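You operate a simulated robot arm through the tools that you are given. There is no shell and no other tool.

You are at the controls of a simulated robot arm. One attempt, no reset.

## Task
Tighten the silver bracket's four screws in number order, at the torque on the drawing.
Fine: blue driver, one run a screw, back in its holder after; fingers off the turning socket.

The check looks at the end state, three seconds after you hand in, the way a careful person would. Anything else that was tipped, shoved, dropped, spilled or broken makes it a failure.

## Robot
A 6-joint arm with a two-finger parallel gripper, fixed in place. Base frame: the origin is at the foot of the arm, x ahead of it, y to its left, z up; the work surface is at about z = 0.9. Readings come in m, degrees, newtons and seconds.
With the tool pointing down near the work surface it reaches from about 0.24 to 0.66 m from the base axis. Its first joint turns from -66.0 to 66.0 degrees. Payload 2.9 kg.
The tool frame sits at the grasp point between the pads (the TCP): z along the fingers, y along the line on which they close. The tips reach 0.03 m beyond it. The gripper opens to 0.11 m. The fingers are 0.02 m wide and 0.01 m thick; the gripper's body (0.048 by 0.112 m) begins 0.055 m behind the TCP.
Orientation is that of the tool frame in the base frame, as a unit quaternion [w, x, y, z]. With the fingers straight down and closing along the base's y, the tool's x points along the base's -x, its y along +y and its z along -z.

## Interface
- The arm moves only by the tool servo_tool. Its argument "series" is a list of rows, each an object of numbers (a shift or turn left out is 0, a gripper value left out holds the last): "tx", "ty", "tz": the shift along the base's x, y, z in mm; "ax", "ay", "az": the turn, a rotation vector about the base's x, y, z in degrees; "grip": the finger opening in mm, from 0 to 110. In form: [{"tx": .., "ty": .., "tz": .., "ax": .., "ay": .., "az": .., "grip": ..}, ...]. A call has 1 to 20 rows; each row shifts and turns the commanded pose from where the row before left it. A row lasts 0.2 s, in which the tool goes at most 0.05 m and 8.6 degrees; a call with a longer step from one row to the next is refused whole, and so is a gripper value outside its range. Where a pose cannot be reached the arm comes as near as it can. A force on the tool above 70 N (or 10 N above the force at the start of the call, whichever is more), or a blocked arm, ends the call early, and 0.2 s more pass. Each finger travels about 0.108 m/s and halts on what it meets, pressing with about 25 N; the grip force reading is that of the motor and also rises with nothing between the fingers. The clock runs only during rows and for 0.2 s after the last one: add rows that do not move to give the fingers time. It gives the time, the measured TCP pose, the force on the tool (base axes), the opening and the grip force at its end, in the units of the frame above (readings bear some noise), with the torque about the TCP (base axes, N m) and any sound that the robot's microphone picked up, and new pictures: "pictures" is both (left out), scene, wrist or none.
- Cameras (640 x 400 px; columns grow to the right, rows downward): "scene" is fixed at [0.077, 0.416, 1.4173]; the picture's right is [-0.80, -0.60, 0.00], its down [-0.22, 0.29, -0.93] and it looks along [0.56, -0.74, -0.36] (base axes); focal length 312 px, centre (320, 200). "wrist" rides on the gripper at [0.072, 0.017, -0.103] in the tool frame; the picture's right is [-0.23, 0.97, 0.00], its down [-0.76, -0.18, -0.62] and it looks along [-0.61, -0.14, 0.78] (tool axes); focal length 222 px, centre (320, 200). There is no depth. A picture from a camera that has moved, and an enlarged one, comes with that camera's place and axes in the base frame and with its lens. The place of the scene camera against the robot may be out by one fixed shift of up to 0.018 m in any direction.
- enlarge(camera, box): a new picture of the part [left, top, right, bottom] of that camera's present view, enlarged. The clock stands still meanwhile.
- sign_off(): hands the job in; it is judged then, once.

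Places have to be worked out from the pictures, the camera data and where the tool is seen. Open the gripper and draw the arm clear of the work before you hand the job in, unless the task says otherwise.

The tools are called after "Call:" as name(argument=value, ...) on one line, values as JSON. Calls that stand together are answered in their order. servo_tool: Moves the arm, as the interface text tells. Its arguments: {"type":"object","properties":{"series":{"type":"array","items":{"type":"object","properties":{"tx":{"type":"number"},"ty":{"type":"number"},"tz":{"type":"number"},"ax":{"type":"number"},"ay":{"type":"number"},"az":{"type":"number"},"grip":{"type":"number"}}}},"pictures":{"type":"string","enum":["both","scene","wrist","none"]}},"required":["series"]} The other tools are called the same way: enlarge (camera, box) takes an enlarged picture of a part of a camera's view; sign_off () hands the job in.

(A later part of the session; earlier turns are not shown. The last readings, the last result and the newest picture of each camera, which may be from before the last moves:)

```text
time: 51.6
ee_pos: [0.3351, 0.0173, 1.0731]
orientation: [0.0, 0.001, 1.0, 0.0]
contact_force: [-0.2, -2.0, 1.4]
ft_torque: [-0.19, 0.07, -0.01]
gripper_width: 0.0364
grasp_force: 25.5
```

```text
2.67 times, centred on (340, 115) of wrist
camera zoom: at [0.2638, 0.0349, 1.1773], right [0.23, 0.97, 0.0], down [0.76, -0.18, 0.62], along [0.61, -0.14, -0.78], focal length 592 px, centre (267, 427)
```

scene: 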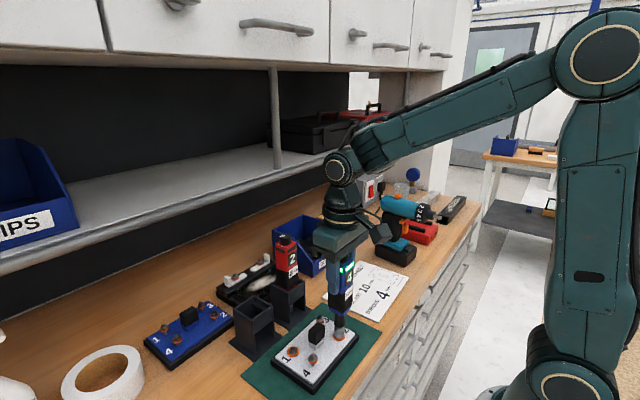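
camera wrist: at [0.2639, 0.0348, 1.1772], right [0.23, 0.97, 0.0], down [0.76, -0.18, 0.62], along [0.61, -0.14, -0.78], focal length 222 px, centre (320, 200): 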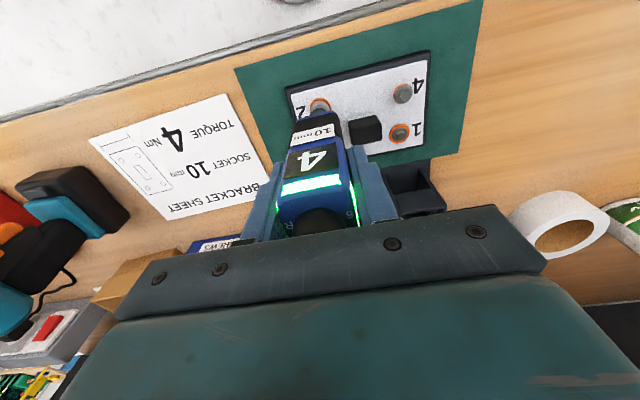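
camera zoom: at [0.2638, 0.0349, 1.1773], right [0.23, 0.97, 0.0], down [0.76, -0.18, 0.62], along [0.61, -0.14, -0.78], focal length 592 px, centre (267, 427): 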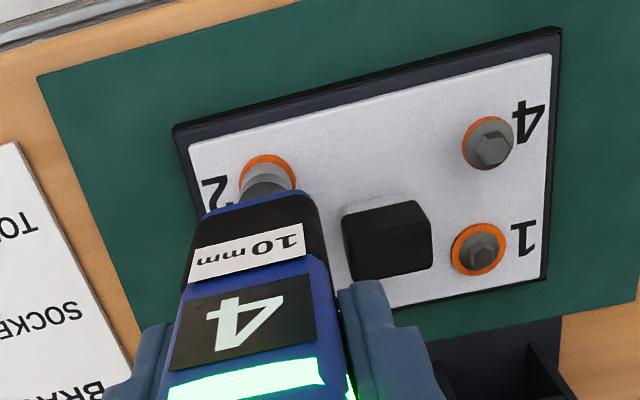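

Stable and done. I'll lift straight off screw 2, rise clear and move to screw 3 at about (0.3845, 0.0187).

Call:
servo_tool(series=[{"tz": 4}, {"tz": 8}, {"tz": 12}, {"tz": 16}, {"tz": 20}, {"tz": 10}, {"tx": 14, "ty": 0.2}, {"tx": 18}, {"tx": 16}, {}, {}])

Call:
enlarge(camera="wrist", box=[250, 10, 410, 130])

Call:
enlarge(camera="scene", box=[270, 240, 370, 380])

```text
time: 54.0
ee_pos: [0.3858, 0.0167, 1.1437]
orientation: [0.0, 0.0, 1.0, 0.0]
contact_force: [0.6, 0.7, -3.9]
ft_torque: [-0.01, -0.02, -0.04]
gripper_width: 0.0359
grasp_force: 25.0
camera wrist: at [0.3128, 0.034, 1.2471], right [0.23, 0.97, 0.0], down [0.76, -0.18, 0.62], along [0.61, -0.14, -0.78], focal length 222 px, centre (320, 200)
```

scene: 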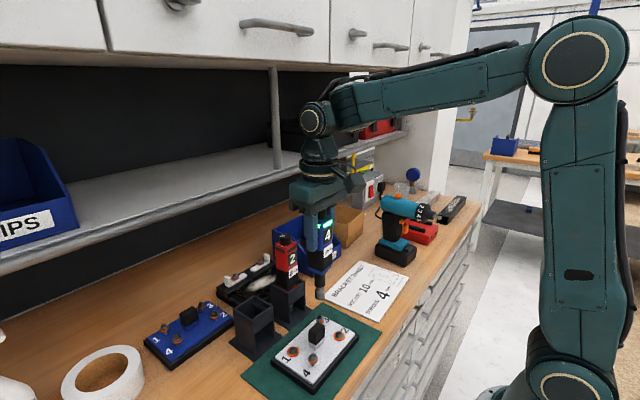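
wrist: 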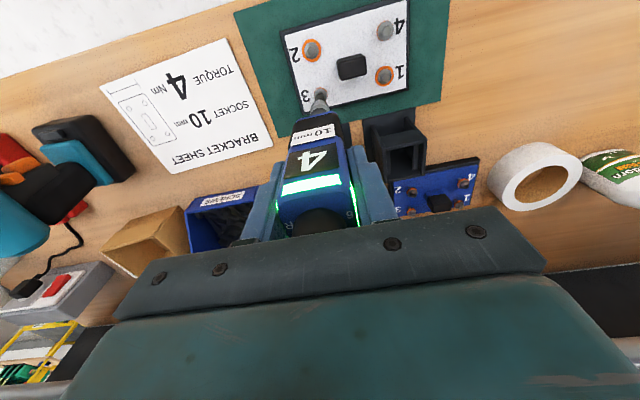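

```text
3.33 times, centred on (330, 70) of wrist
camera zoom: at [0.3128, 0.034, 1.2471], right [0.23, 0.97, 0.0], down [0.76, -0.18, 0.62], along [0.61, -0.14, -0.78], focal length 740 px, centre (287, 633)
```

zoom: 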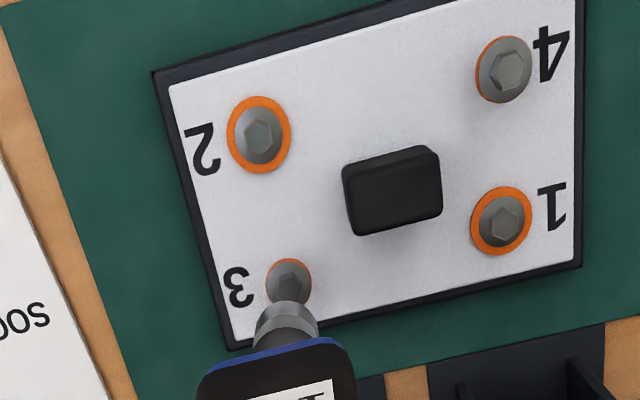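

```text
2.86 times, centred on (320, 310) of scene
camera zoom: at [0.0771, 0.416, 1.4173], right [-0.8, -0.6, 0.0], down [-0.22, 0.29, -0.93], along [0.56, -0.74, -0.36], focal length 892 px, centre (320, -114)
```

zoom: 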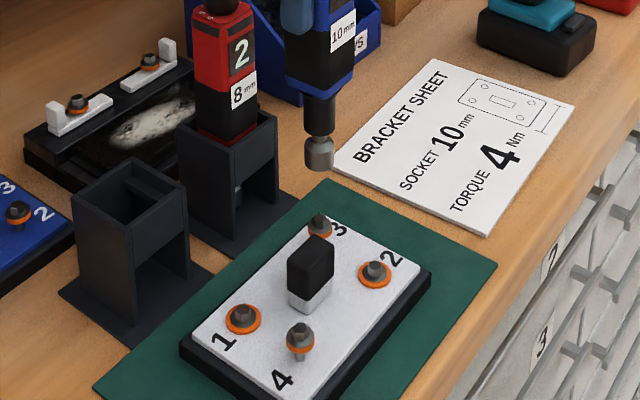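

Screws 1 and 2 both look properly seated, and I'm aligned over screw 3 within about 1 mm. I'll lower to just above the head and re-check.

Call:
servo_tool(series=[{"ty": 0.5, "tz": -15}, {"tz": -12}, {"tz": -10}, {}, {}], pictures="none")

Call:
enlarge(camera="wrist", box=[290, 50, 350, 110])

Call:
enlarge(camera="scene", box=[295, 280, 345, 340])

```text
time: 55.2
ee_pos: [0.3845, 0.0191, 1.1042]
orientation: [0.001, 0.001, 1.0, 0.0]
contact_force: [0.0, 0.3, -4.3]
ft_torque: [0.0, 0.0, -0.03]
gripper_width: 0.036
grasp_force: 24.8
```

```text
6.67 times, centred on (320, 80) of wrist
camera zoom: at [0.3124, 0.0361, 1.2093], right [0.23, 0.97, 0.0], down [0.76, -0.18, 0.62], along [0.61, -0.14, -0.78], focal length 1481 px, centre (320, 1000)
```

zoom: 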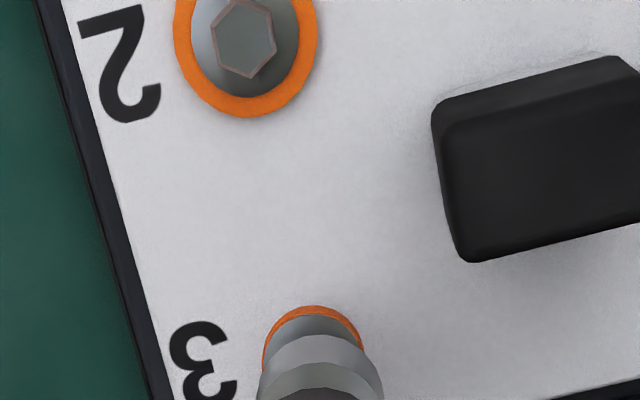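

```text
6.67 times, centred on (320, 310) of scene
camera zoom: at [0.077, 0.416, 1.4173], right [-0.8, -0.6, 0.0], down [-0.22, 0.29, -0.93], along [0.56, -0.74, -0.36], focal length 2081 px, centre (320, -533)
```

zoom: 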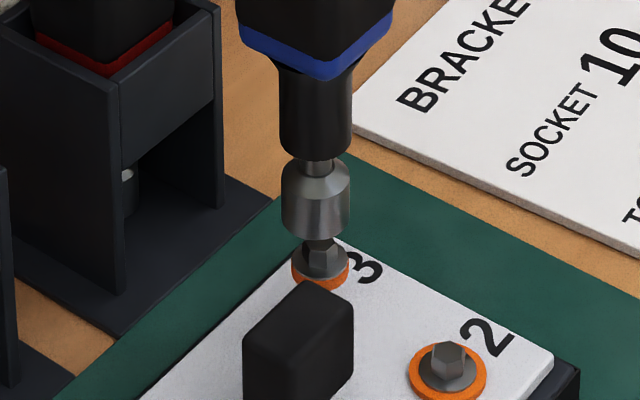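

The screw is about 1.4 mm to −y of the socket. I'll correct and come down part way around the hex.

Call:
servo_tool(series=[{"tx": 0.3, "ty": -1.0, "tz": -1}, {"tz": -2}, {}, {}], pictures="none")

Call:
enlarge(camera="wrist", box=[290, 50, 350, 110])

Call:
enlarge(camera="scene", box=[295, 280, 345, 340])

```text
time: 56.2
ee_pos: [0.3845, 0.017, 1.1026]
orientation: [0.001, 0.001, 1.0, 0.0]
contact_force: [0.2, 0.1, -4.2]
ft_torque: [0.0, -0.03, -0.01]
gripper_width: 0.036
grasp_force: 25.2
```

```text
6.67 times, centred on (320, 80) of wrist
camera zoom: at [0.3122, 0.0343, 1.207], right [0.23, 0.97, 0.0], down [0.76, -0.18, 0.62], along [0.61, -0.14, -0.78], focal length 1481 px, centre (320, 1000)
```

zoom: 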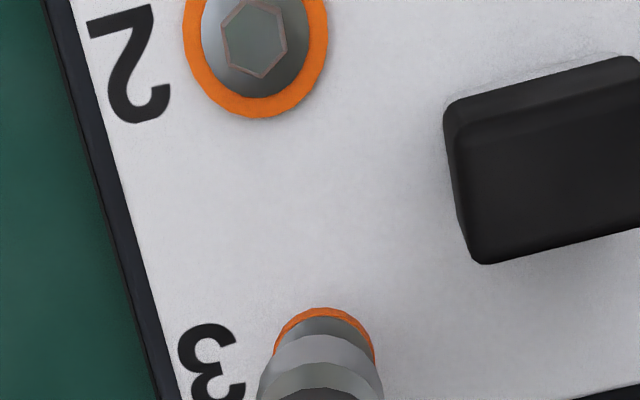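

```text
6.67 times, centred on (320, 310) of scene
camera zoom: at [0.077, 0.416, 1.4173], right [-0.8, -0.6, 0.0], down [-0.22, 0.29, -0.93], along [0.56, -0.74, -0.36], focal length 2081 px, centre (320, -533)
```

zoom: 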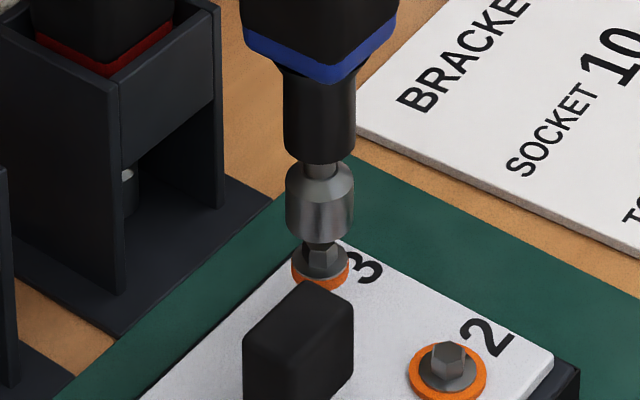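

Within 1 mm. I'll nudge slightly and descend further around the hex.

Call:
servo_tool(series=[{"tx": -0.1, "ty": 0.5, "tz": -2}, {"tz": -2}, {"tz": -2}, {}, {}], pictures="none")

Call:
enlarge(camera="wrist", box=[290, 50, 350, 110])

Call:
enlarge(camera="scene", box=[295, 280, 345, 340])

```text
time: 57.4
ee_pos: [0.3848, 0.0169, 1.0976]
orientation: [0.0, 0.001, 1.0, 0.0]
contact_force: [0.4, -0.6, -4.0]
ft_torque: [0.01, 0.01, 0.01]
gripper_width: 0.0359
grasp_force: 24.9
```

```text
6.67 times, centred on (320, 80) of wrist
camera zoom: at [0.3125, 0.0349, 1.2013], right [0.23, 0.97, 0.0], down [0.76, -0.18, 0.62], along [0.61, -0.14, -0.78], focal length 1481 px, centre (320, 1000)
```

zoom: 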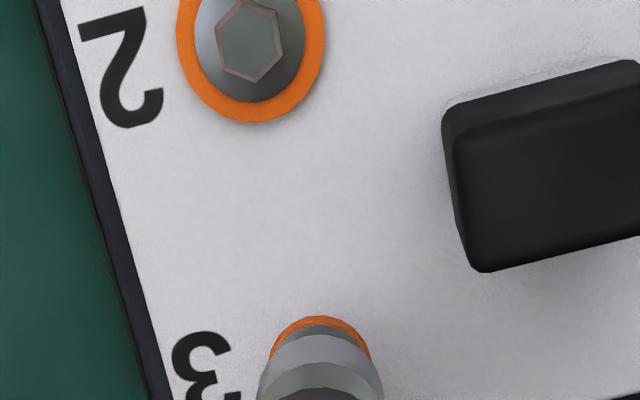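

```text
6.67 times, centred on (320, 310) of scene
camera zoom: at [0.077, 0.416, 1.4173], right [-0.8, -0.6, 0.0], down [-0.22, 0.29, -0.93], along [0.56, -0.74, -0.36], focal length 2081 px, centre (320, -533)
```

zoom: 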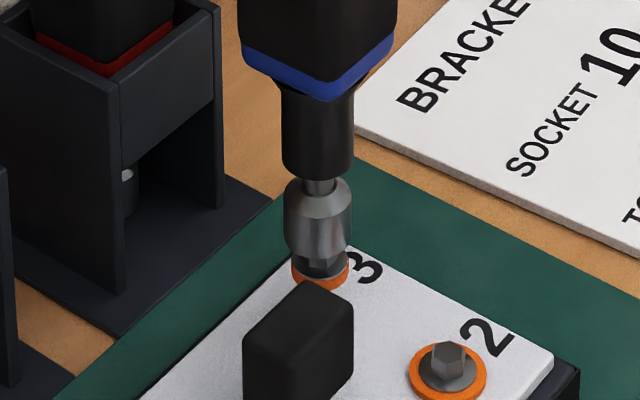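

Centred on screw 3 within half a mm. Now one continuous press as for screw 2.

Call:
servo_tool(series=[{"tz": -1.5}, {"tz": -1.5}, {"tz": -1.5}, {"tz": -1.5}, {"tz": -1.5}, {"tz": -1.5}, {"tz": -1.5}, {"tz": -1.5}, {"tz": -1.5}, {"tz": -1.5}, {"tz": -1.5}, {"tz": -1.5}, {"tz": -1.5}, {"tz": -1}, {"tz": -1}, {"tz": -1}, {"tz": -1}, {"tz": -0.7}, {}, {}])

Call:
enlarge(camera="scene", box=[295, 280, 345, 340])

Call:
enlarge(camera="wrist", box=[250, 40, 430, 230])

```text
time: 61.6
ee_pos: [0.3853, 0.019, 1.0726]
orientation: [0.0, 0.001, 1.0, -0.001]
contact_force: [0.9, -2.9, 2.3]
ft_torque: [-0.42, -0.04, 0.0]
gripper_width: 0.0358
grasp_force: 24.7
camera wrist: at [0.3129, 0.0355, 1.1764], right [0.23, 0.97, 0.0], down [0.76, -0.18, 0.62], along [0.61, -0.14, -0.78], focal length 222 px, centre (320, 200)
```

scene: 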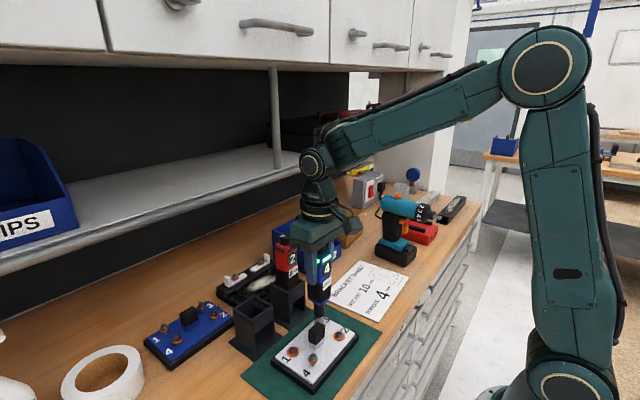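
wrist: 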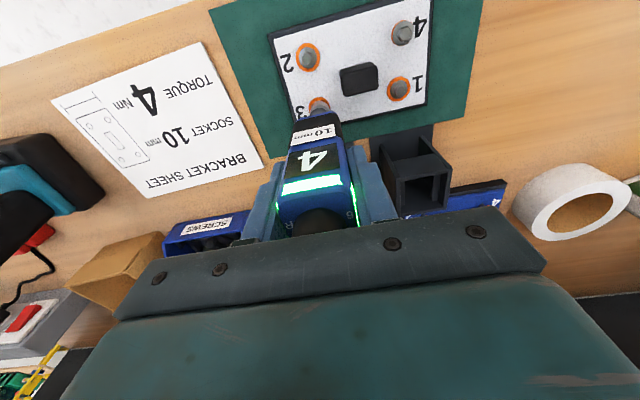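

```text
6.67 times, centred on (320, 310) of scene
camera zoom: at [0.077, 0.416, 1.4173], right [-0.8, -0.6, 0.0], down [-0.22, 0.29, -0.93], along [0.56, -0.74, -0.36], focal length 2081 px, centre (320, -533)
```

zoom: 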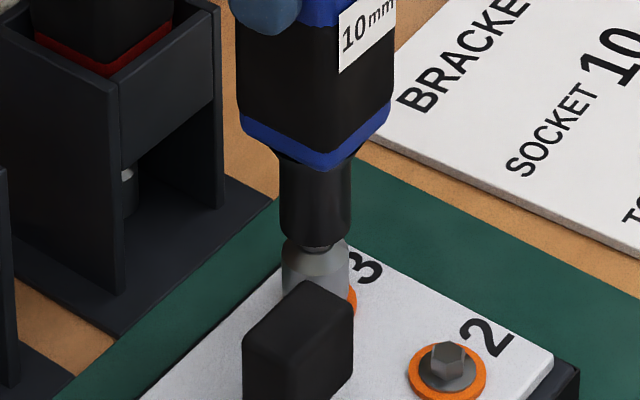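

```text
2.11 times, centred on (340, 135) of wrist
camera zoom: at [0.3129, 0.0355, 1.1764], right [0.23, 0.97, 0.0], down [0.76, -0.18, 0.62], along [0.61, -0.14, -0.78], focal length 468 px, centre (278, 337)
```

zoom: 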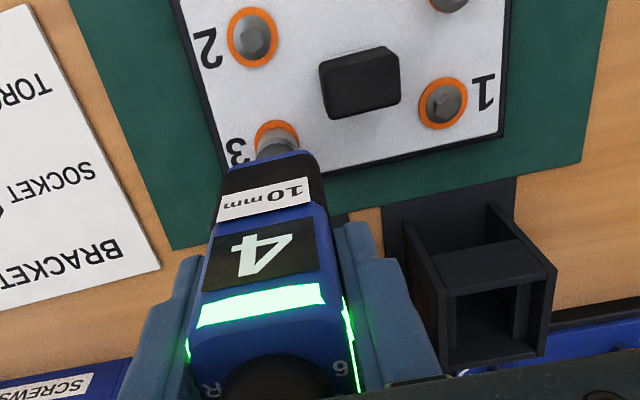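

I'll check screw 3's washer up close before lifting.

Call:
enlarge(camera="wrist", box=[290, 70, 350, 130])

Call:
servo_tool(series=[{}], pictures="none")

Call:
enlarge(camera="wrist", box=[290, 70, 350, 130])

Call:
enlarge(camera="scene", box=[305, 305, 345, 335])

```text
6.67 times, centred on (320, 100) of wrist
camera zoom: at [0.3129, 0.0355, 1.1764], right [0.23, 0.97, 0.0], down [0.76, -0.18, 0.62], along [0.61, -0.14, -0.78], focal length 1481 px, centre (320, 867)
```

zoom: 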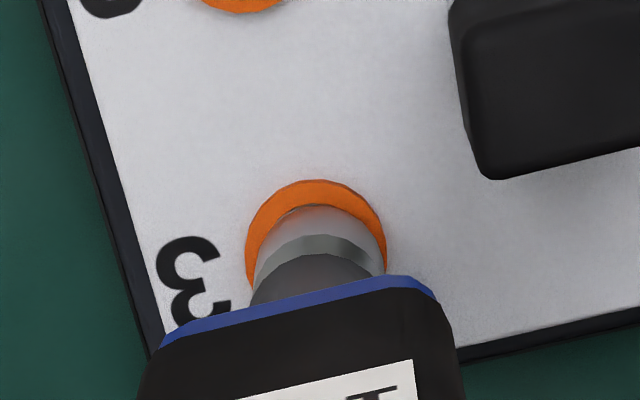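

```text
time: 62.0
ee_pos: [0.3854, 0.0186, 1.0719]
orientation: [0.001, 0.001, 1.0, 0.0]
contact_force: [0.4, -3.0, 2.3]
ft_torque: [-0.36, -0.04, 0.01]
gripper_width: 0.036
grasp_force: 24.6
```

```text
6.67 times, centred on (320, 100) of wrist
camera zoom: at [0.3129, 0.0355, 1.1765], right [0.23, 0.97, 0.0], down [0.76, -0.18, 0.62], along [0.61, -0.14, -0.78], focal length 1481 px, centre (320, 867)
```

zoom: 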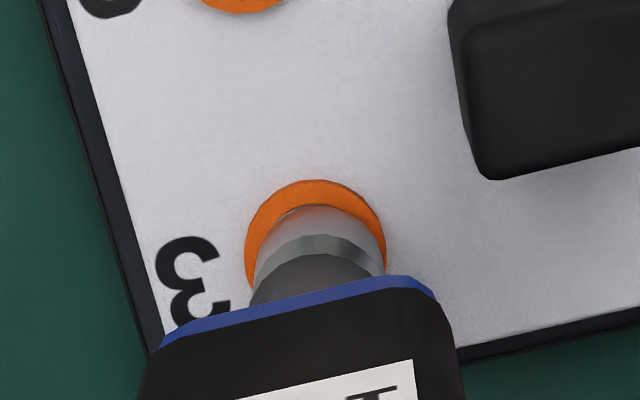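

```text
13.33 times, centred on (325, 320) of scene
camera zoom: at [0.077, 0.416, 1.4173], right [-0.8, -0.6, 0.0], down [-0.22, 0.29, -0.93], along [0.56, -0.74, -0.36], focal length 4162 px, centre (253, -1400)
```

zoom: 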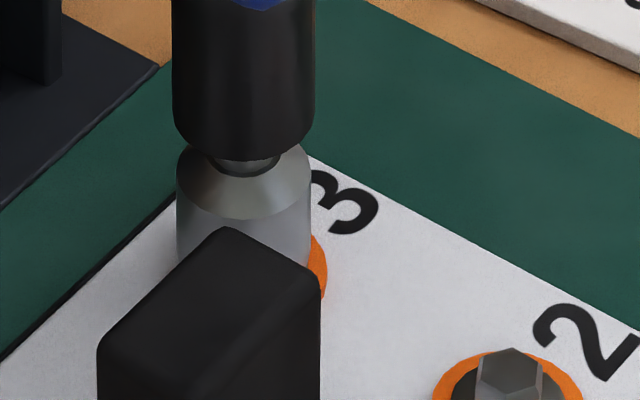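

Screw 3's washer has the same spread as 1 and 2 (about 23 mm), it is stable, and the band is green. I'll lift off, clear the centre block and move to screw 4 at about (0.3365, 0.1025).

Call:
servo_tool(series=[{"tz": 4}, {"tz": 8}, {"tz": 12}, {"tz": 16}, {"tz": 20}, {"tz": 12}, {"tx": -10, "ty": 18}, {"tx": -12, "ty": 22}, {"tx": -12, "ty": 22}, {"tx": -14, "ty": 21.5}, {}, {}])

Call:
enlarge(camera="wrist", box=[230, 10, 390, 130])

Call:
enlarge(camera="scene", box=[270, 260, 370, 390])

```text
time: 64.6
ee_pos: [0.3383, 0.1017, 1.1467]
orientation: [0.001, 0.0, 1.0, 0.0]
contact_force: [-0.6, -0.2, -4.9]
ft_torque: [0.02, 0.01, 0.04]
gripper_width: 0.0361
grasp_force: 24.9
camera wrist: at [0.2659, 0.1191, 1.2505], right [0.23, 0.97, 0.0], down [0.76, -0.18, 0.62], along [0.61, -0.14, -0.78], focal length 222 px, centre (320, 200)
```

scene: 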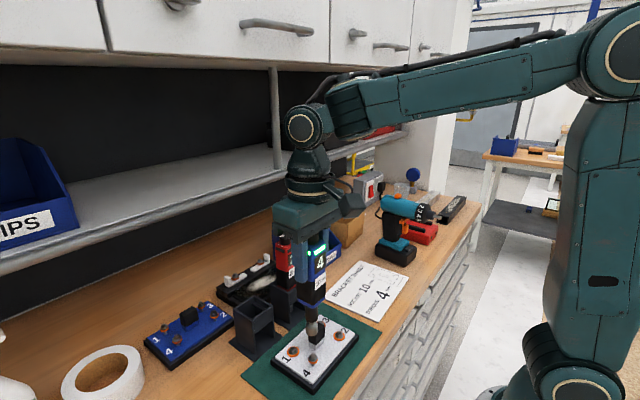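
wrist: 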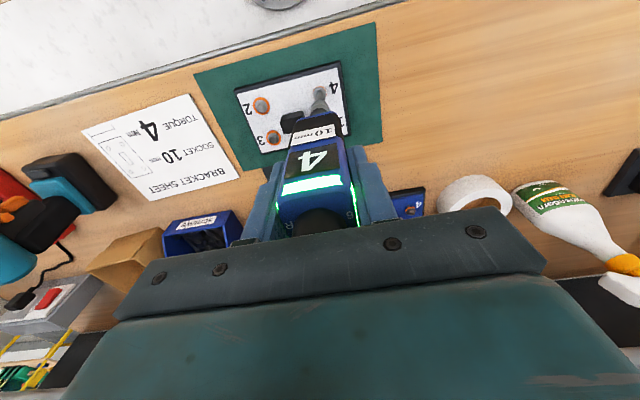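

```text
3.33 times, centred on (310, 70) of wrist
camera zoom: at [0.2659, 0.1191, 1.2505], right [0.23, 0.97, 0.0], down [0.76, -0.18, 0.62], along [0.61, -0.14, -0.78], focal length 740 px, centre (353, 633)
```

zoom: 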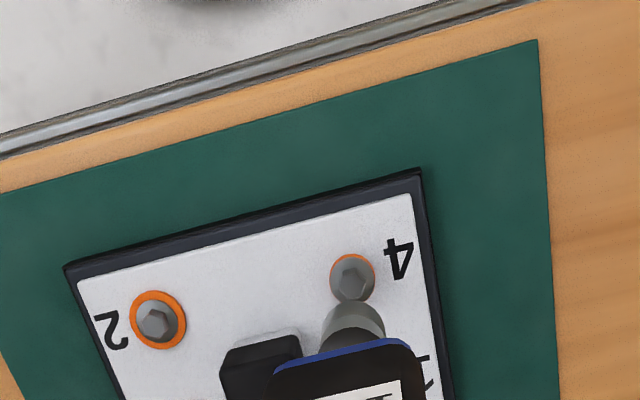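

```text
3.08 times, centred on (320, 325) of scene
camera zoom: at [0.077, 0.4161, 1.4173], right [-0.8, -0.6, 0.0], down [-0.22, 0.29, -0.93], along [0.56, -0.74, -0.36], focal length 960 px, centre (320, -185)
```

zoom: 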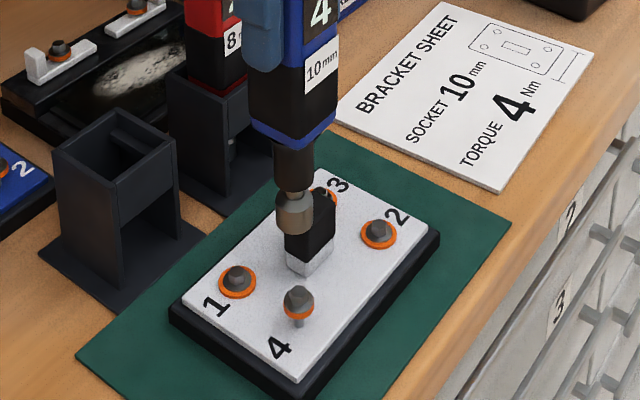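

Lined up with screw 4 in y and about 1.3 mm too far in +x. I'll correct while lowering to just above the head.

Call:
servo_tool(series=[{"tx": -1.2, "tz": -15}, {"tz": -13}, {"tz": -10}, {}, {}], pictures="none")

Call:
enlarge(camera="wrist", box=[290, 50, 350, 110])

Call:
enlarge(camera="scene", box=[290, 310, 340, 370])

```text
time: 65.8
ee_pos: [0.3359, 0.1013, 1.104]
orientation: [0.0, 0.001, 1.0, 0.0]
contact_force: [-0.3, 0.5, -3.9]
ft_torque: [-0.01, -0.04, 0.01]
gripper_width: 0.0358
grasp_force: 24.8
```

```text
6.67 times, centred on (320, 80) of wrist
camera zoom: at [0.2636, 0.1185, 1.2094], right [0.23, 0.97, 0.0], down [0.76, -0.18, 0.62], along [0.61, -0.14, -0.78], focal length 1481 px, centre (320, 1000)
```

zoom: 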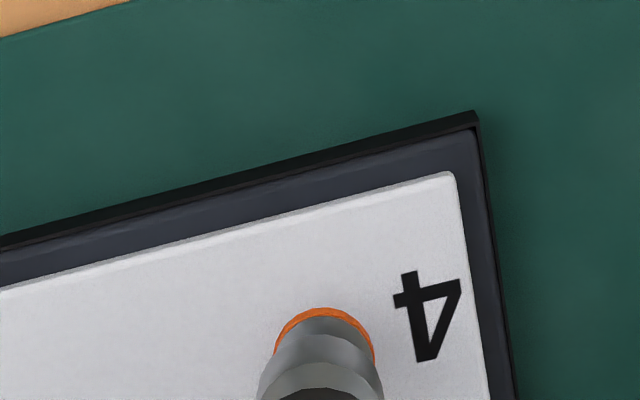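

```text
6.67 times, centred on (315, 340) of scene
camera zoom: at [0.077, 0.4161, 1.4173], right [-0.8, -0.6, 0.0], down [-0.22, 0.29, -0.93], along [0.56, -0.74, -0.36], focal length 2081 px, centre (353, -733)
```

zoom: 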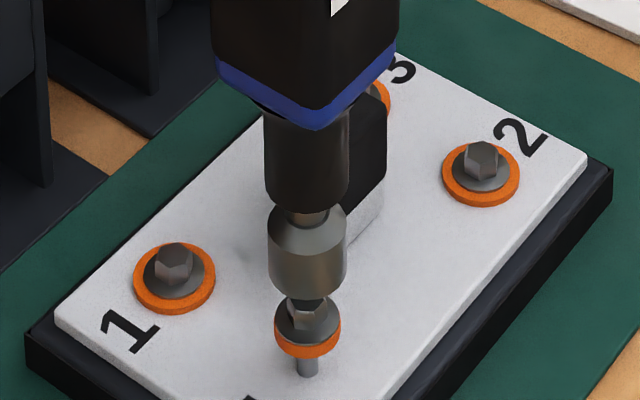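

About 1 mm off (screw to +x, +y). I'll correct and come down around the hex.

Call:
servo_tool(series=[{"tx": 0.6, "ty": 0.5, "tz": -1}, {"tz": -2}, {"tz": -2}, {}, {}], pictures="none")

Call:
enlarge(camera="wrist", box=[290, 50, 350, 110])

Call:
enlarge(camera="scene", box=[290, 310, 340, 370])

```text
time: 67.0
ee_pos: [0.3366, 0.1029, 1.0999]
orientation: [0.0, 0.001, 1.0, 0.0]
contact_force: [0.5, -0.1, -4.5]
ft_torque: [0.0, 0.04, 0.0]
gripper_width: 0.036
grasp_force: 25.2
```

```text
6.67 times, centred on (320, 80) of wrist
camera zoom: at [0.2643, 0.1182, 1.2058], right [0.23, 0.97, 0.0], down [0.76, -0.18, 0.62], along [0.61, -0.14, -0.78], focal length 1481 px, centre (320, 1000)
```

zoom: 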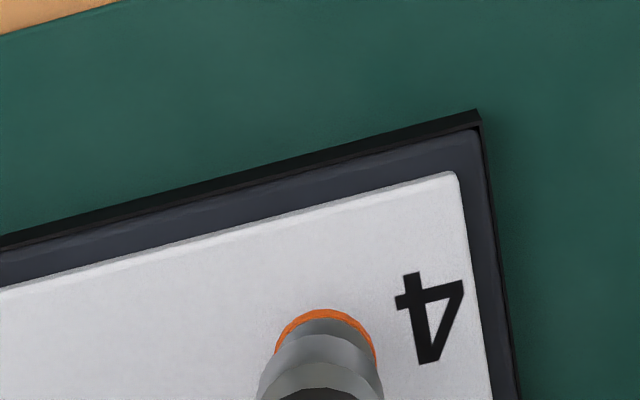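

```text
6.67 times, centred on (315, 340) of scene
camera zoom: at [0.077, 0.4161, 1.4173], right [-0.8, -0.6, 0.0], down [-0.22, 0.29, -0.93], along [0.56, -0.74, -0.36], focal length 2081 px, centre (353, -733)
```

zoom: 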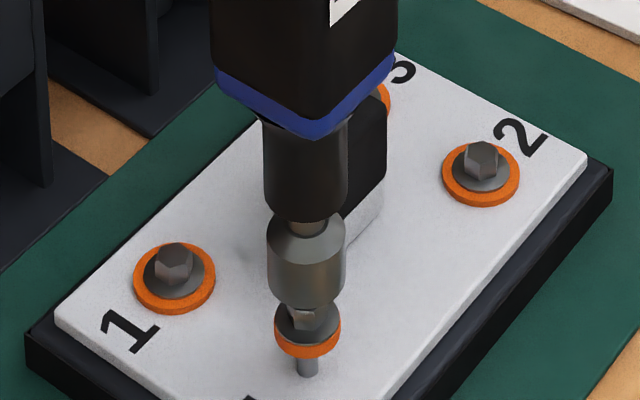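

The screw is about 1 mm to +y. I'll correct and descend further.

Call:
servo_tool(series=[{"ty": 0.8, "tz": -1}, {"tz": -2}, {"tz": -2}, {}, {}], pictures="none")

Call:
enlarge(camera="wrist", box=[290, 50, 350, 110])

Call:
enlarge(camera="scene", box=[290, 310, 340, 370])

```text
time: 68.2
ee_pos: [0.3358, 0.1023, 1.0972]
orientation: [-0.001, 0.001, 1.0, 0.0]
contact_force: [0.0, 0.2, -4.4]
ft_torque: [0.01, 0.02, 0.03]
gripper_width: 0.0361
grasp_force: 24.9
```

```text
6.67 times, centred on (320, 80) of wrist
camera zoom: at [0.2635, 0.1191, 1.2012], right [0.23, 0.97, 0.0], down [0.76, -0.18, 0.62], along [0.61, -0.14, -0.78], focal length 1481 px, centre (320, 1000)
```

zoom: 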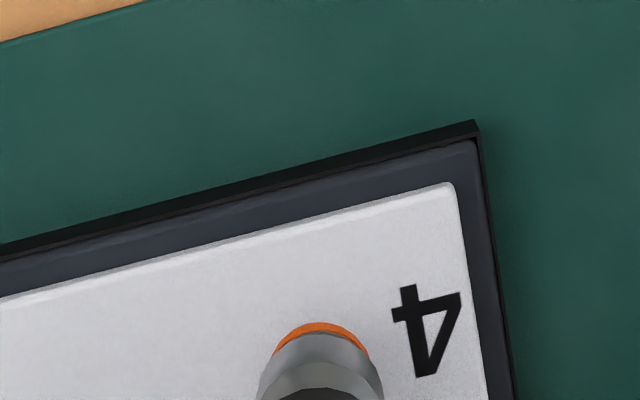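

```text
6.67 times, centred on (315, 340) of scene
camera zoom: at [0.077, 0.4161, 1.4173], right [-0.8, -0.6, 0.0], down [-0.22, 0.29, -0.93], along [0.56, -0.74, -0.36], focal length 2081 px, centre (353, -733)
```

zoom: 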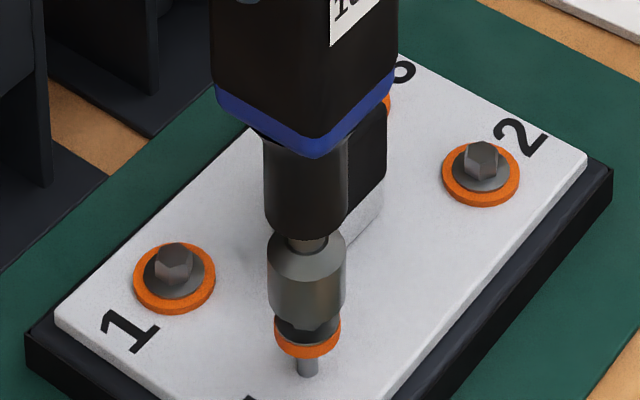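

Centred on screw 4. Now the same continuous press.

Call:
servo_tool(series=[{"tx": 0.3, "tz": -1.5}, {"tz": -1.5}, {"tz": -1.5}, {"tz": -1.5}, {"tz": -1.5}, {"tz": -1.5}, {"tz": -1.5}, {"tz": -1.5}, {"tz": -1.5}, {"tz": -1.5}, {"tz": -1.5}, {"tz": -1.5}, {"tz": -1.5}, {"tz": -1}, {"tz": -1}, {"tz": -1}, {"tz": -1}, {"tz": -0.5}, {}, {}])

Call:
enlarge(camera="scene", box=[290, 310, 340, 370])

Call:
enlarge(camera="wrist", box=[290, 70, 350, 130])

Call:
enlarge(camera="wrist", box=[230, 40, 410, 230])

```text
time: 72.4
ee_pos: [0.3368, 0.1035, 1.0731]
orientation: [0.001, 0.0, 1.0, 0.0]
contact_force: [2.2, 0.2, 1.9]
ft_torque: [-0.01, -0.29, 0.0]
gripper_width: 0.0358
grasp_force: 25.1
camera wrist: at [0.2647, 0.1202, 1.1768], right [0.23, 0.97, 0.0], down [0.76, -0.18, 0.62], along [0.61, -0.14, -0.78], focal length 222 px, centre (320, 200)
```

scene: 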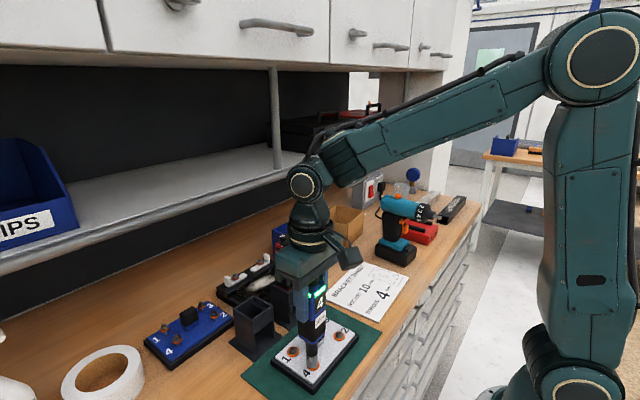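
wrist: 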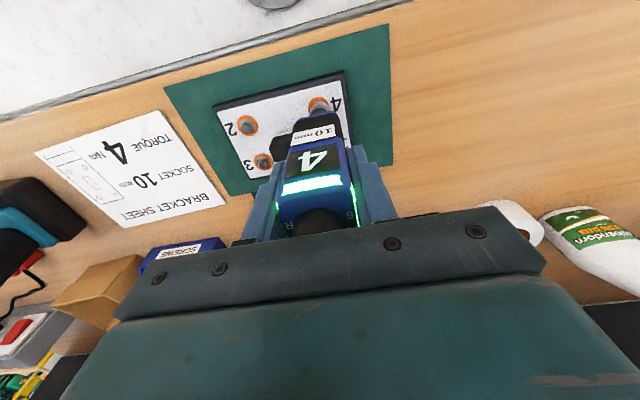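

```text
6.67 times, centred on (315, 340) of scene
camera zoom: at [0.077, 0.416, 1.4173], right [-0.8, -0.6, 0.0], down [-0.22, 0.29, -0.93], along [0.56, -0.74, -0.36], focal length 2081 px, centre (353, -733)
```

zoom: 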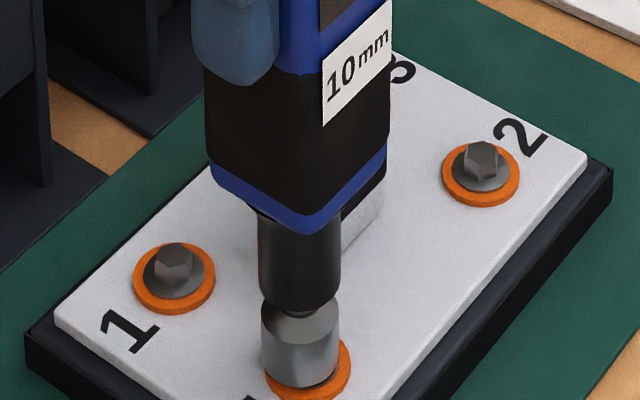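

```text
6.67 times, centred on (320, 100) of wrist
camera zoom: at [0.2647, 0.1202, 1.1768], right [0.23, 0.97, 0.0], down [0.76, -0.18, 0.62], along [0.61, -0.14, -0.78], focal length 1481 px, centre (320, 867)
```

zoom: 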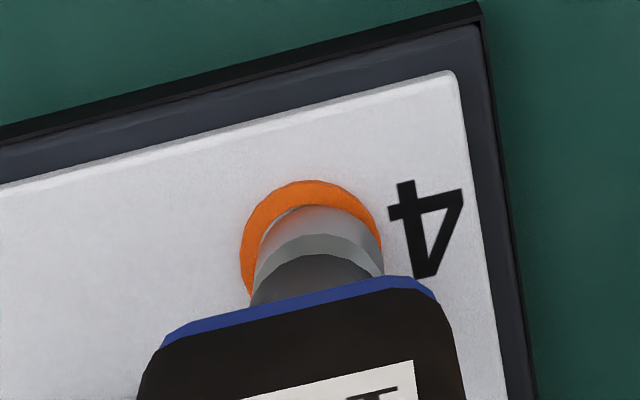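

```text
2.11 times, centred on (320, 135) of wrist
camera zoom: at [0.2647, 0.1202, 1.1768], right [0.23, 0.97, 0.0], down [0.76, -0.18, 0.62], along [0.61, -0.14, -0.78], focal length 468 px, centre (320, 337)
```

zoom: 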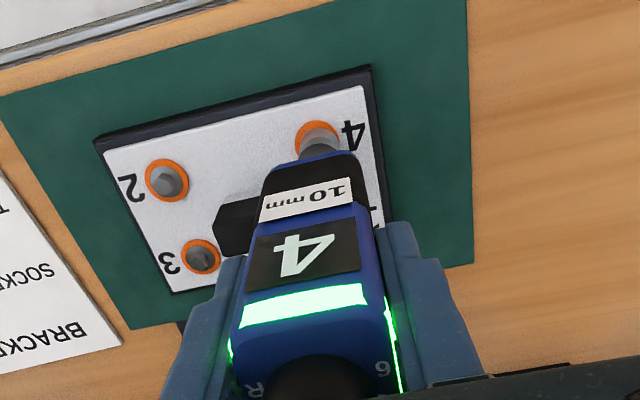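

All four are done and the band is green. I'll lift straight off screw 4 and look at the whole bracket.

Call:
servo_tool(series=[{"tz": 4}, {"tz": 8}, {"tz": 12}, {"tz": 16}, {"tz": 20}, {"tz": 20}, {"tz": 20}, {}])

Call:
enlarge(camera="scene", box=[260, 300, 370, 395])

Call:
enlarge(camera="wrist", box=[200, 40, 400, 190])

```text
time: 74.2
ee_pos: [0.3377, 0.1021, 1.176]
orientation: [0.0, 0.001, 1.0, 0.0]
contact_force: [0.2, -0.4, -4.3]
ft_torque: [-0.02, -0.02, 0.02]
gripper_width: 0.036
grasp_force: 25.0
camera wrist: at [0.2644, 0.1193, 1.2795], right [0.23, 0.97, 0.0], down [0.76, -0.18, 0.62], along [0.61, -0.14, -0.78], focal length 222 px, centre (320, 200)
```

scene: 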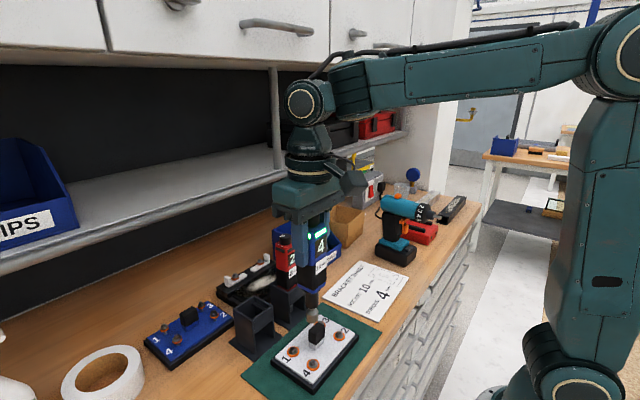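
wrist: 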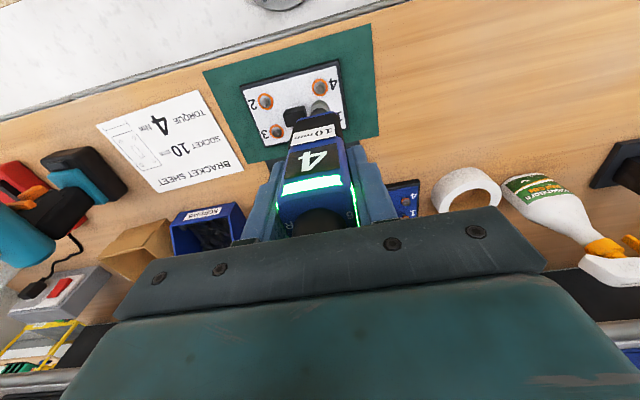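

```text
4.21 times, centred on (315, 348) of scene
camera zoom: at [0.077, 0.4161, 1.4173], right [-0.8, -0.6, 0.0], down [-0.22, 0.29, -0.93], along [0.56, -0.74, -0.36], focal length 1314 px, centre (341, -421)
```

zoom: 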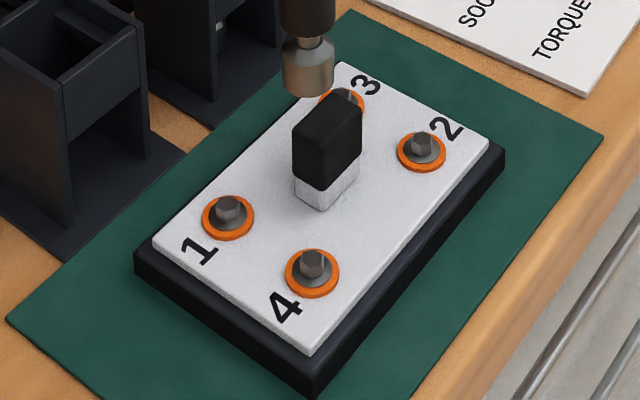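

```text
2.67 times, centred on (300, 115) of wrist
camera zoom: at [0.2644, 0.1193, 1.2795], right [0.23, 0.97, 0.0], down [0.76, -0.18, 0.62], along [0.61, -0.14, -0.78], focal length 592 px, centre (373, 427)
```

zoom: 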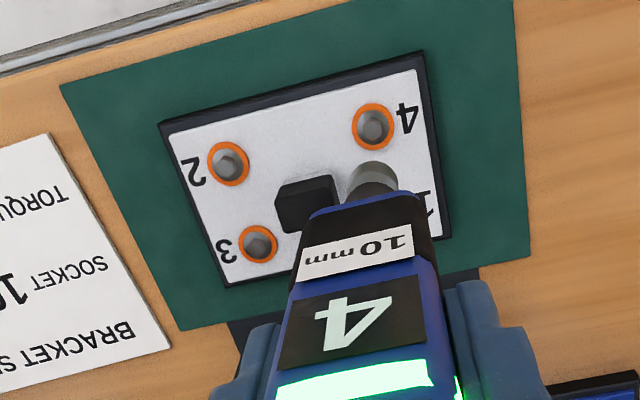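

All four screws sit flat with matching washers. Now I'll carry the driver back over its holder (axis about (0.480, 0.1095)), with the socket well above the rim.

Call:
servo_tool(series=[{"tx": 5, "tz": 8}, {"tx": 15, "ty": 1}, {"tx": 20, "ty": 1}, {"tx": 20, "ty": 1}, {"tx": 20, "ty": 1}, {"tx": 20, "ty": 1}, {"tx": 20, "ty": 1}, {"tx": 15, "ty": 0.5}, {"tx": 8}, {}, {}])

Call:
enlarge(camera="wrist", box=[240, 40, 400, 160])

Call:
enlarge(camera="scene", box=[205, 180, 315, 370])

```text
time: 76.6
ee_pos: [0.4801, 0.108, 1.1807]
orientation: [0.0, 0.0, 1.0, 0.0]
contact_force: [0.5, 0.0, -4.0]
ft_torque: [-0.03, -0.01, 0.0]
gripper_width: 0.0359
grasp_force: 25.2
camera wrist: at [0.4082, 0.1261, 1.284], right [0.23, 0.97, 0.0], down [0.76, -0.18, 0.62], along [0.61, -0.14, -0.78], focal length 222 px, centre (320, 200)
```

scene: 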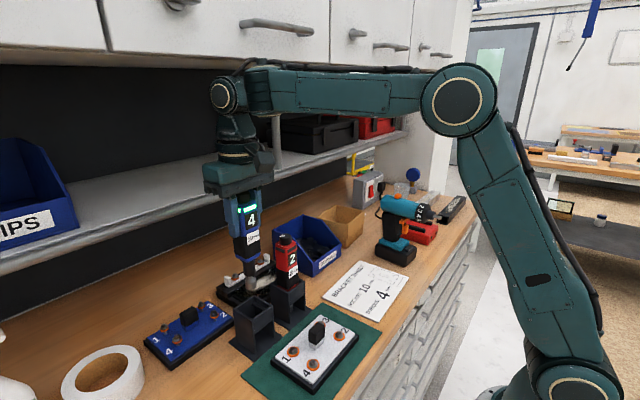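
wrist: 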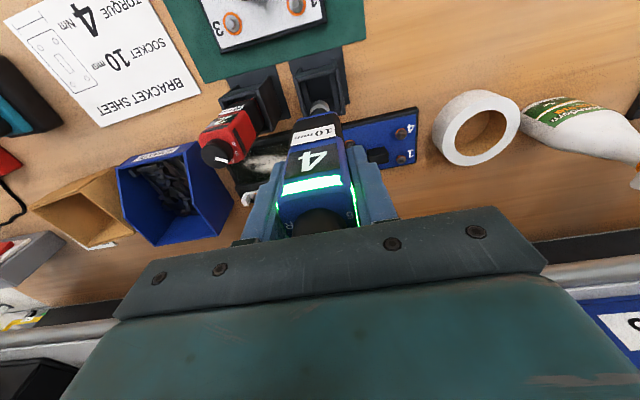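

```text
3.33 times, centred on (320, 100) of wrist
camera zoom: at [0.4082, 0.1261, 1.284], right [0.23, 0.97, 0.0], down [0.76, -0.18, 0.62], along [0.61, -0.14, -0.78], focal length 740 px, centre (320, 533)
```

zoom: 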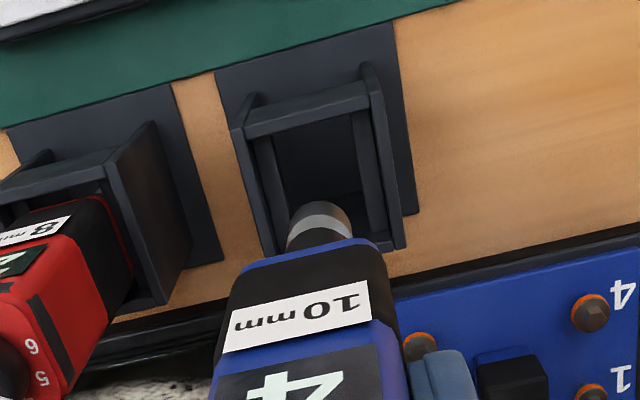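

```text
2.11 times, centred on (260, 275) of scene
camera zoom: at [0.0771, 0.4161, 1.4173], right [-0.8, -0.6, 0.0], down [-0.22, 0.29, -0.93], along [0.56, -0.74, -0.36], focal length 657 px, centre (446, 42)
```

zoom: 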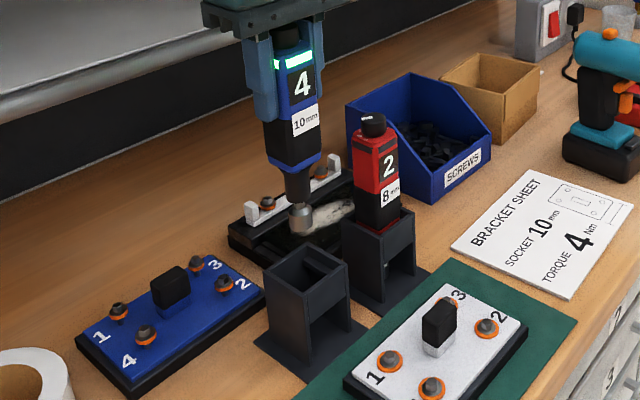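

The holder measures centred at about (0.4807, 0.1105), and the driver is over it and square to it. I'll lower so the socket enters the opening, then check alignment before the body goes in.

Call:
servo_tool(series=[{"ty": 0.6, "tz": -15}, {"tz": -20}, {"tz": -20}, {"tz": -15}, {"tz": -15}, {}, {}])

Call:
enlarge(camera="wrist", box=[260, 50, 380, 150])

Call:
enlarge(camera="scene", box=[220, 250, 300, 365])

```text
time: 78.2
ee_pos: [0.4815, 0.109, 1.0956]
orientation: [0.0, 0.001, 1.0, 0.0]
contact_force: [-0.5, -0.4, -4.2]
ft_torque: [-0.02, -0.01, -0.03]
gripper_width: 0.0356
grasp_force: 24.7
camera wrist: at [0.4099, 0.1266, 1.199], right [0.23, 0.97, 0.0], down [0.76, -0.18, 0.62], along [0.61, -0.14, -0.78], focal length 222 px, centre (320, 200)
```

scene: 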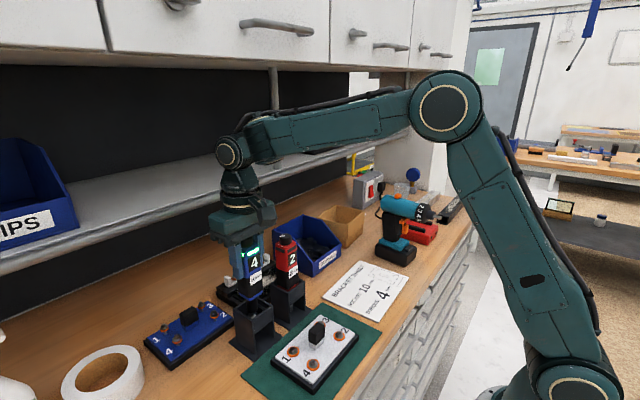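
wrist: 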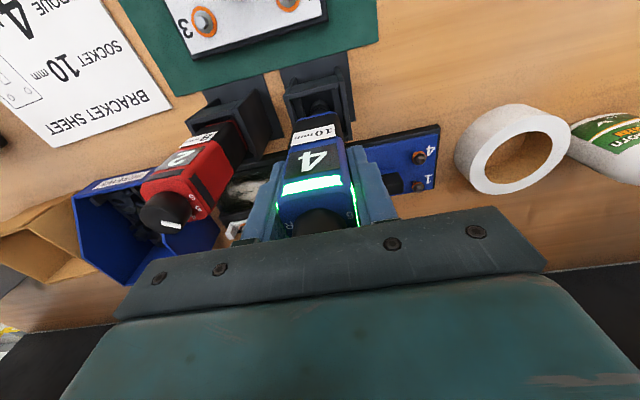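

```text
4.00 times, centred on (320, 100) of wrist
camera zoom: at [0.4099, 0.1266, 1.199], right [0.23, 0.97, 0.0], down [0.76, -0.18, 0.62], along [0.61, -0.14, -0.78], focal length 888 px, centre (320, 600)
```

zoom: 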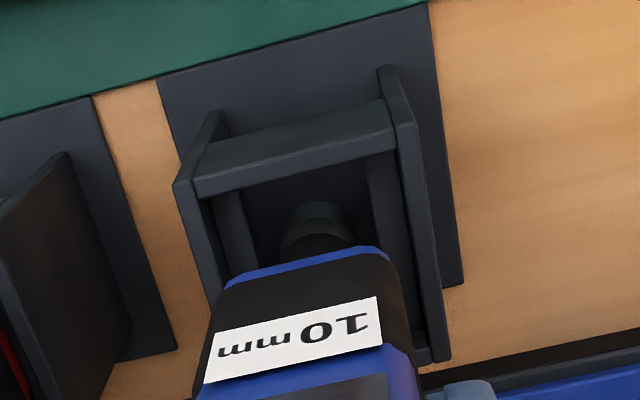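

```text
3.48 times, centred on (260, 308) of scene
camera zoom: at [0.0771, 0.4161, 1.4173], right [-0.8, -0.6, 0.0], down [-0.22, 0.29, -0.93], along [0.56, -0.74, -0.36], focal length 1086 px, centre (529, -174)
```

zoom: 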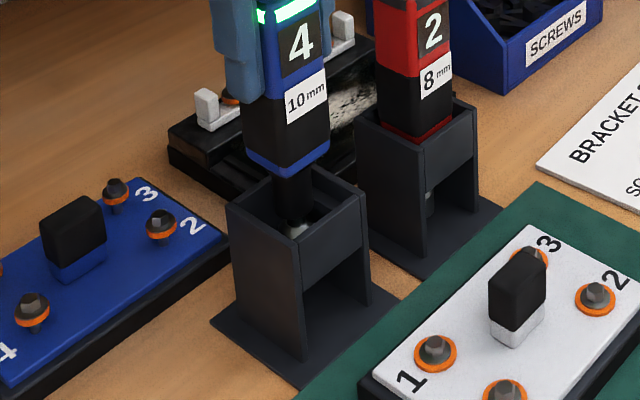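

The socket is inside the opening with nothing touching. The rim is at z≈0.988 and the opening centred near (0.480, 0.1104), so I need about −1.8 mm in x. I'll correct and lower until the body is just above the rim.

Call:
servo_tool(series=[{"tx": -1.6, "ty": 0.2, "tz": -5}, {"tz": -6}, {"tz": -6}, {"tz": -5}, {}, {}], pictures="none")

Call:
enlarge(camera="wrist", box=[260, 50, 380, 150])

Call:
enlarge(camera="scene", box=[220, 260, 300, 365])

```text
time: 79.6
ee_pos: [0.4798, 0.1108, 1.0711]
orientation: [0.0, 0.001, 1.0, 0.0]
contact_force: [-0.4, 0.2, -4.2]
ft_torque: [-0.01, 0.02, -0.01]
gripper_width: 0.0358
grasp_force: 24.8
```

```text
4.00 times, centred on (320, 100) of wrist
camera zoom: at [0.4066, 0.1277, 1.1761], right [0.23, 0.97, 0.0], down [0.76, -0.18, 0.62], along [0.61, -0.14, -0.78], focal length 888 px, centre (320, 600)
```

zoom: 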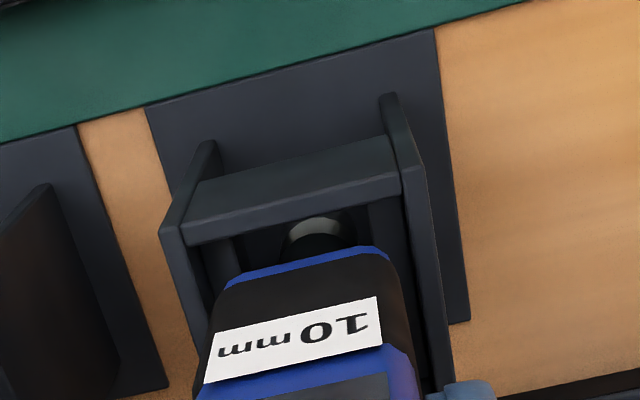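

```text
3.81 times, centred on (260, 312) of scene
camera zoom: at [0.0771, 0.4161, 1.4173], right [-0.8, -0.6, 0.0], down [-0.22, 0.29, -0.93], along [0.56, -0.74, -0.36], focal length 1189 px, centre (549, -229)
```

zoom: 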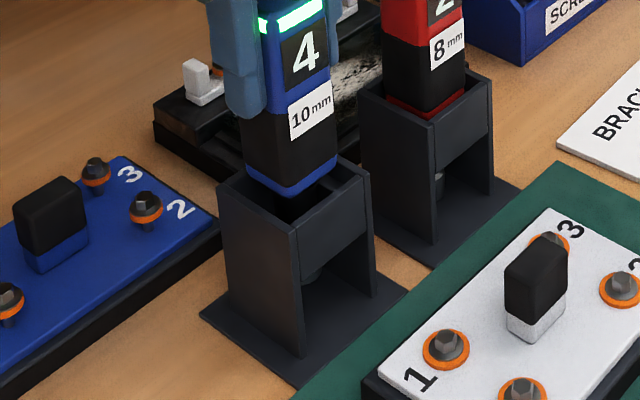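

The body is just above the rim and within about 1 mm of centre. I'll make a tiny correction and lower it in slowly, watching for side force.

Call:
servo_tool(series=[{"tx": 0.7, "ty": -0.6, "tz": -2}, {"tz": -2}, {"tz": -2}, {"tz": -2}, {}], pictures="none")

Call:
enlarge(camera="wrist", box=[260, 50, 380, 150])

Call:
enlarge(camera="scene", box=[220, 260, 300, 365])

```text
time: 80.8
ee_pos: [0.4806, 0.109, 1.0659]
orientation: [0.0, 0.001, 1.0, 0.0]
contact_force: [0.3, 0.2, -4.4]
ft_torque: [-0.01, -0.02, -0.02]
gripper_width: 0.0361
grasp_force: 25.1
```

```text
4.00 times, centred on (320, 100) of wrist
camera zoom: at [0.4076, 0.1266, 1.1698], right [0.23, 0.97, 0.0], down [0.76, -0.18, 0.62], along [0.61, -0.14, -0.78], focal length 888 px, centre (320, 600)
```

zoom: 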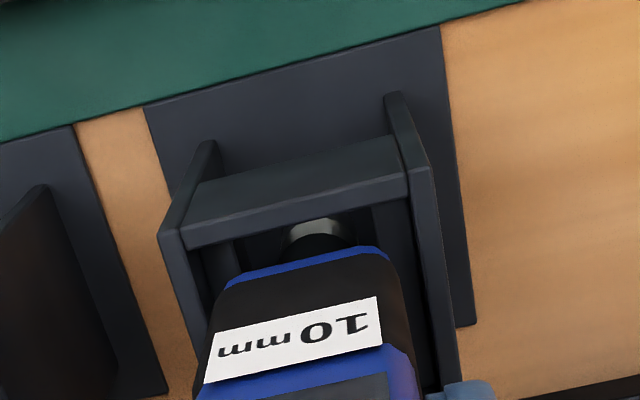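

```text
3.81 times, centred on (260, 312) of scene
camera zoom: at [0.0771, 0.4161, 1.4173], right [-0.8, -0.6, 0.0], down [-0.22, 0.29, -0.93], along [0.56, -0.74, -0.36], focal length 1189 px, centre (549, -229)
```

zoom: 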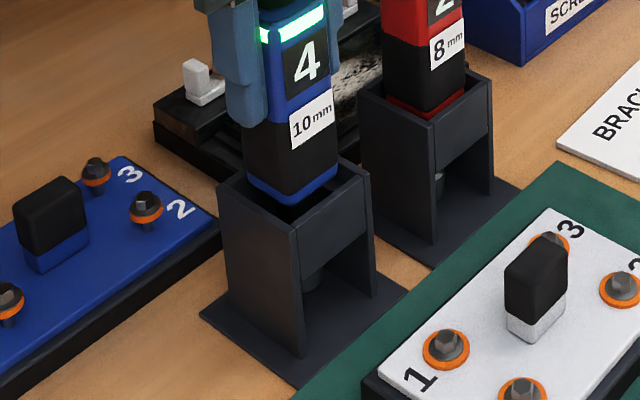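

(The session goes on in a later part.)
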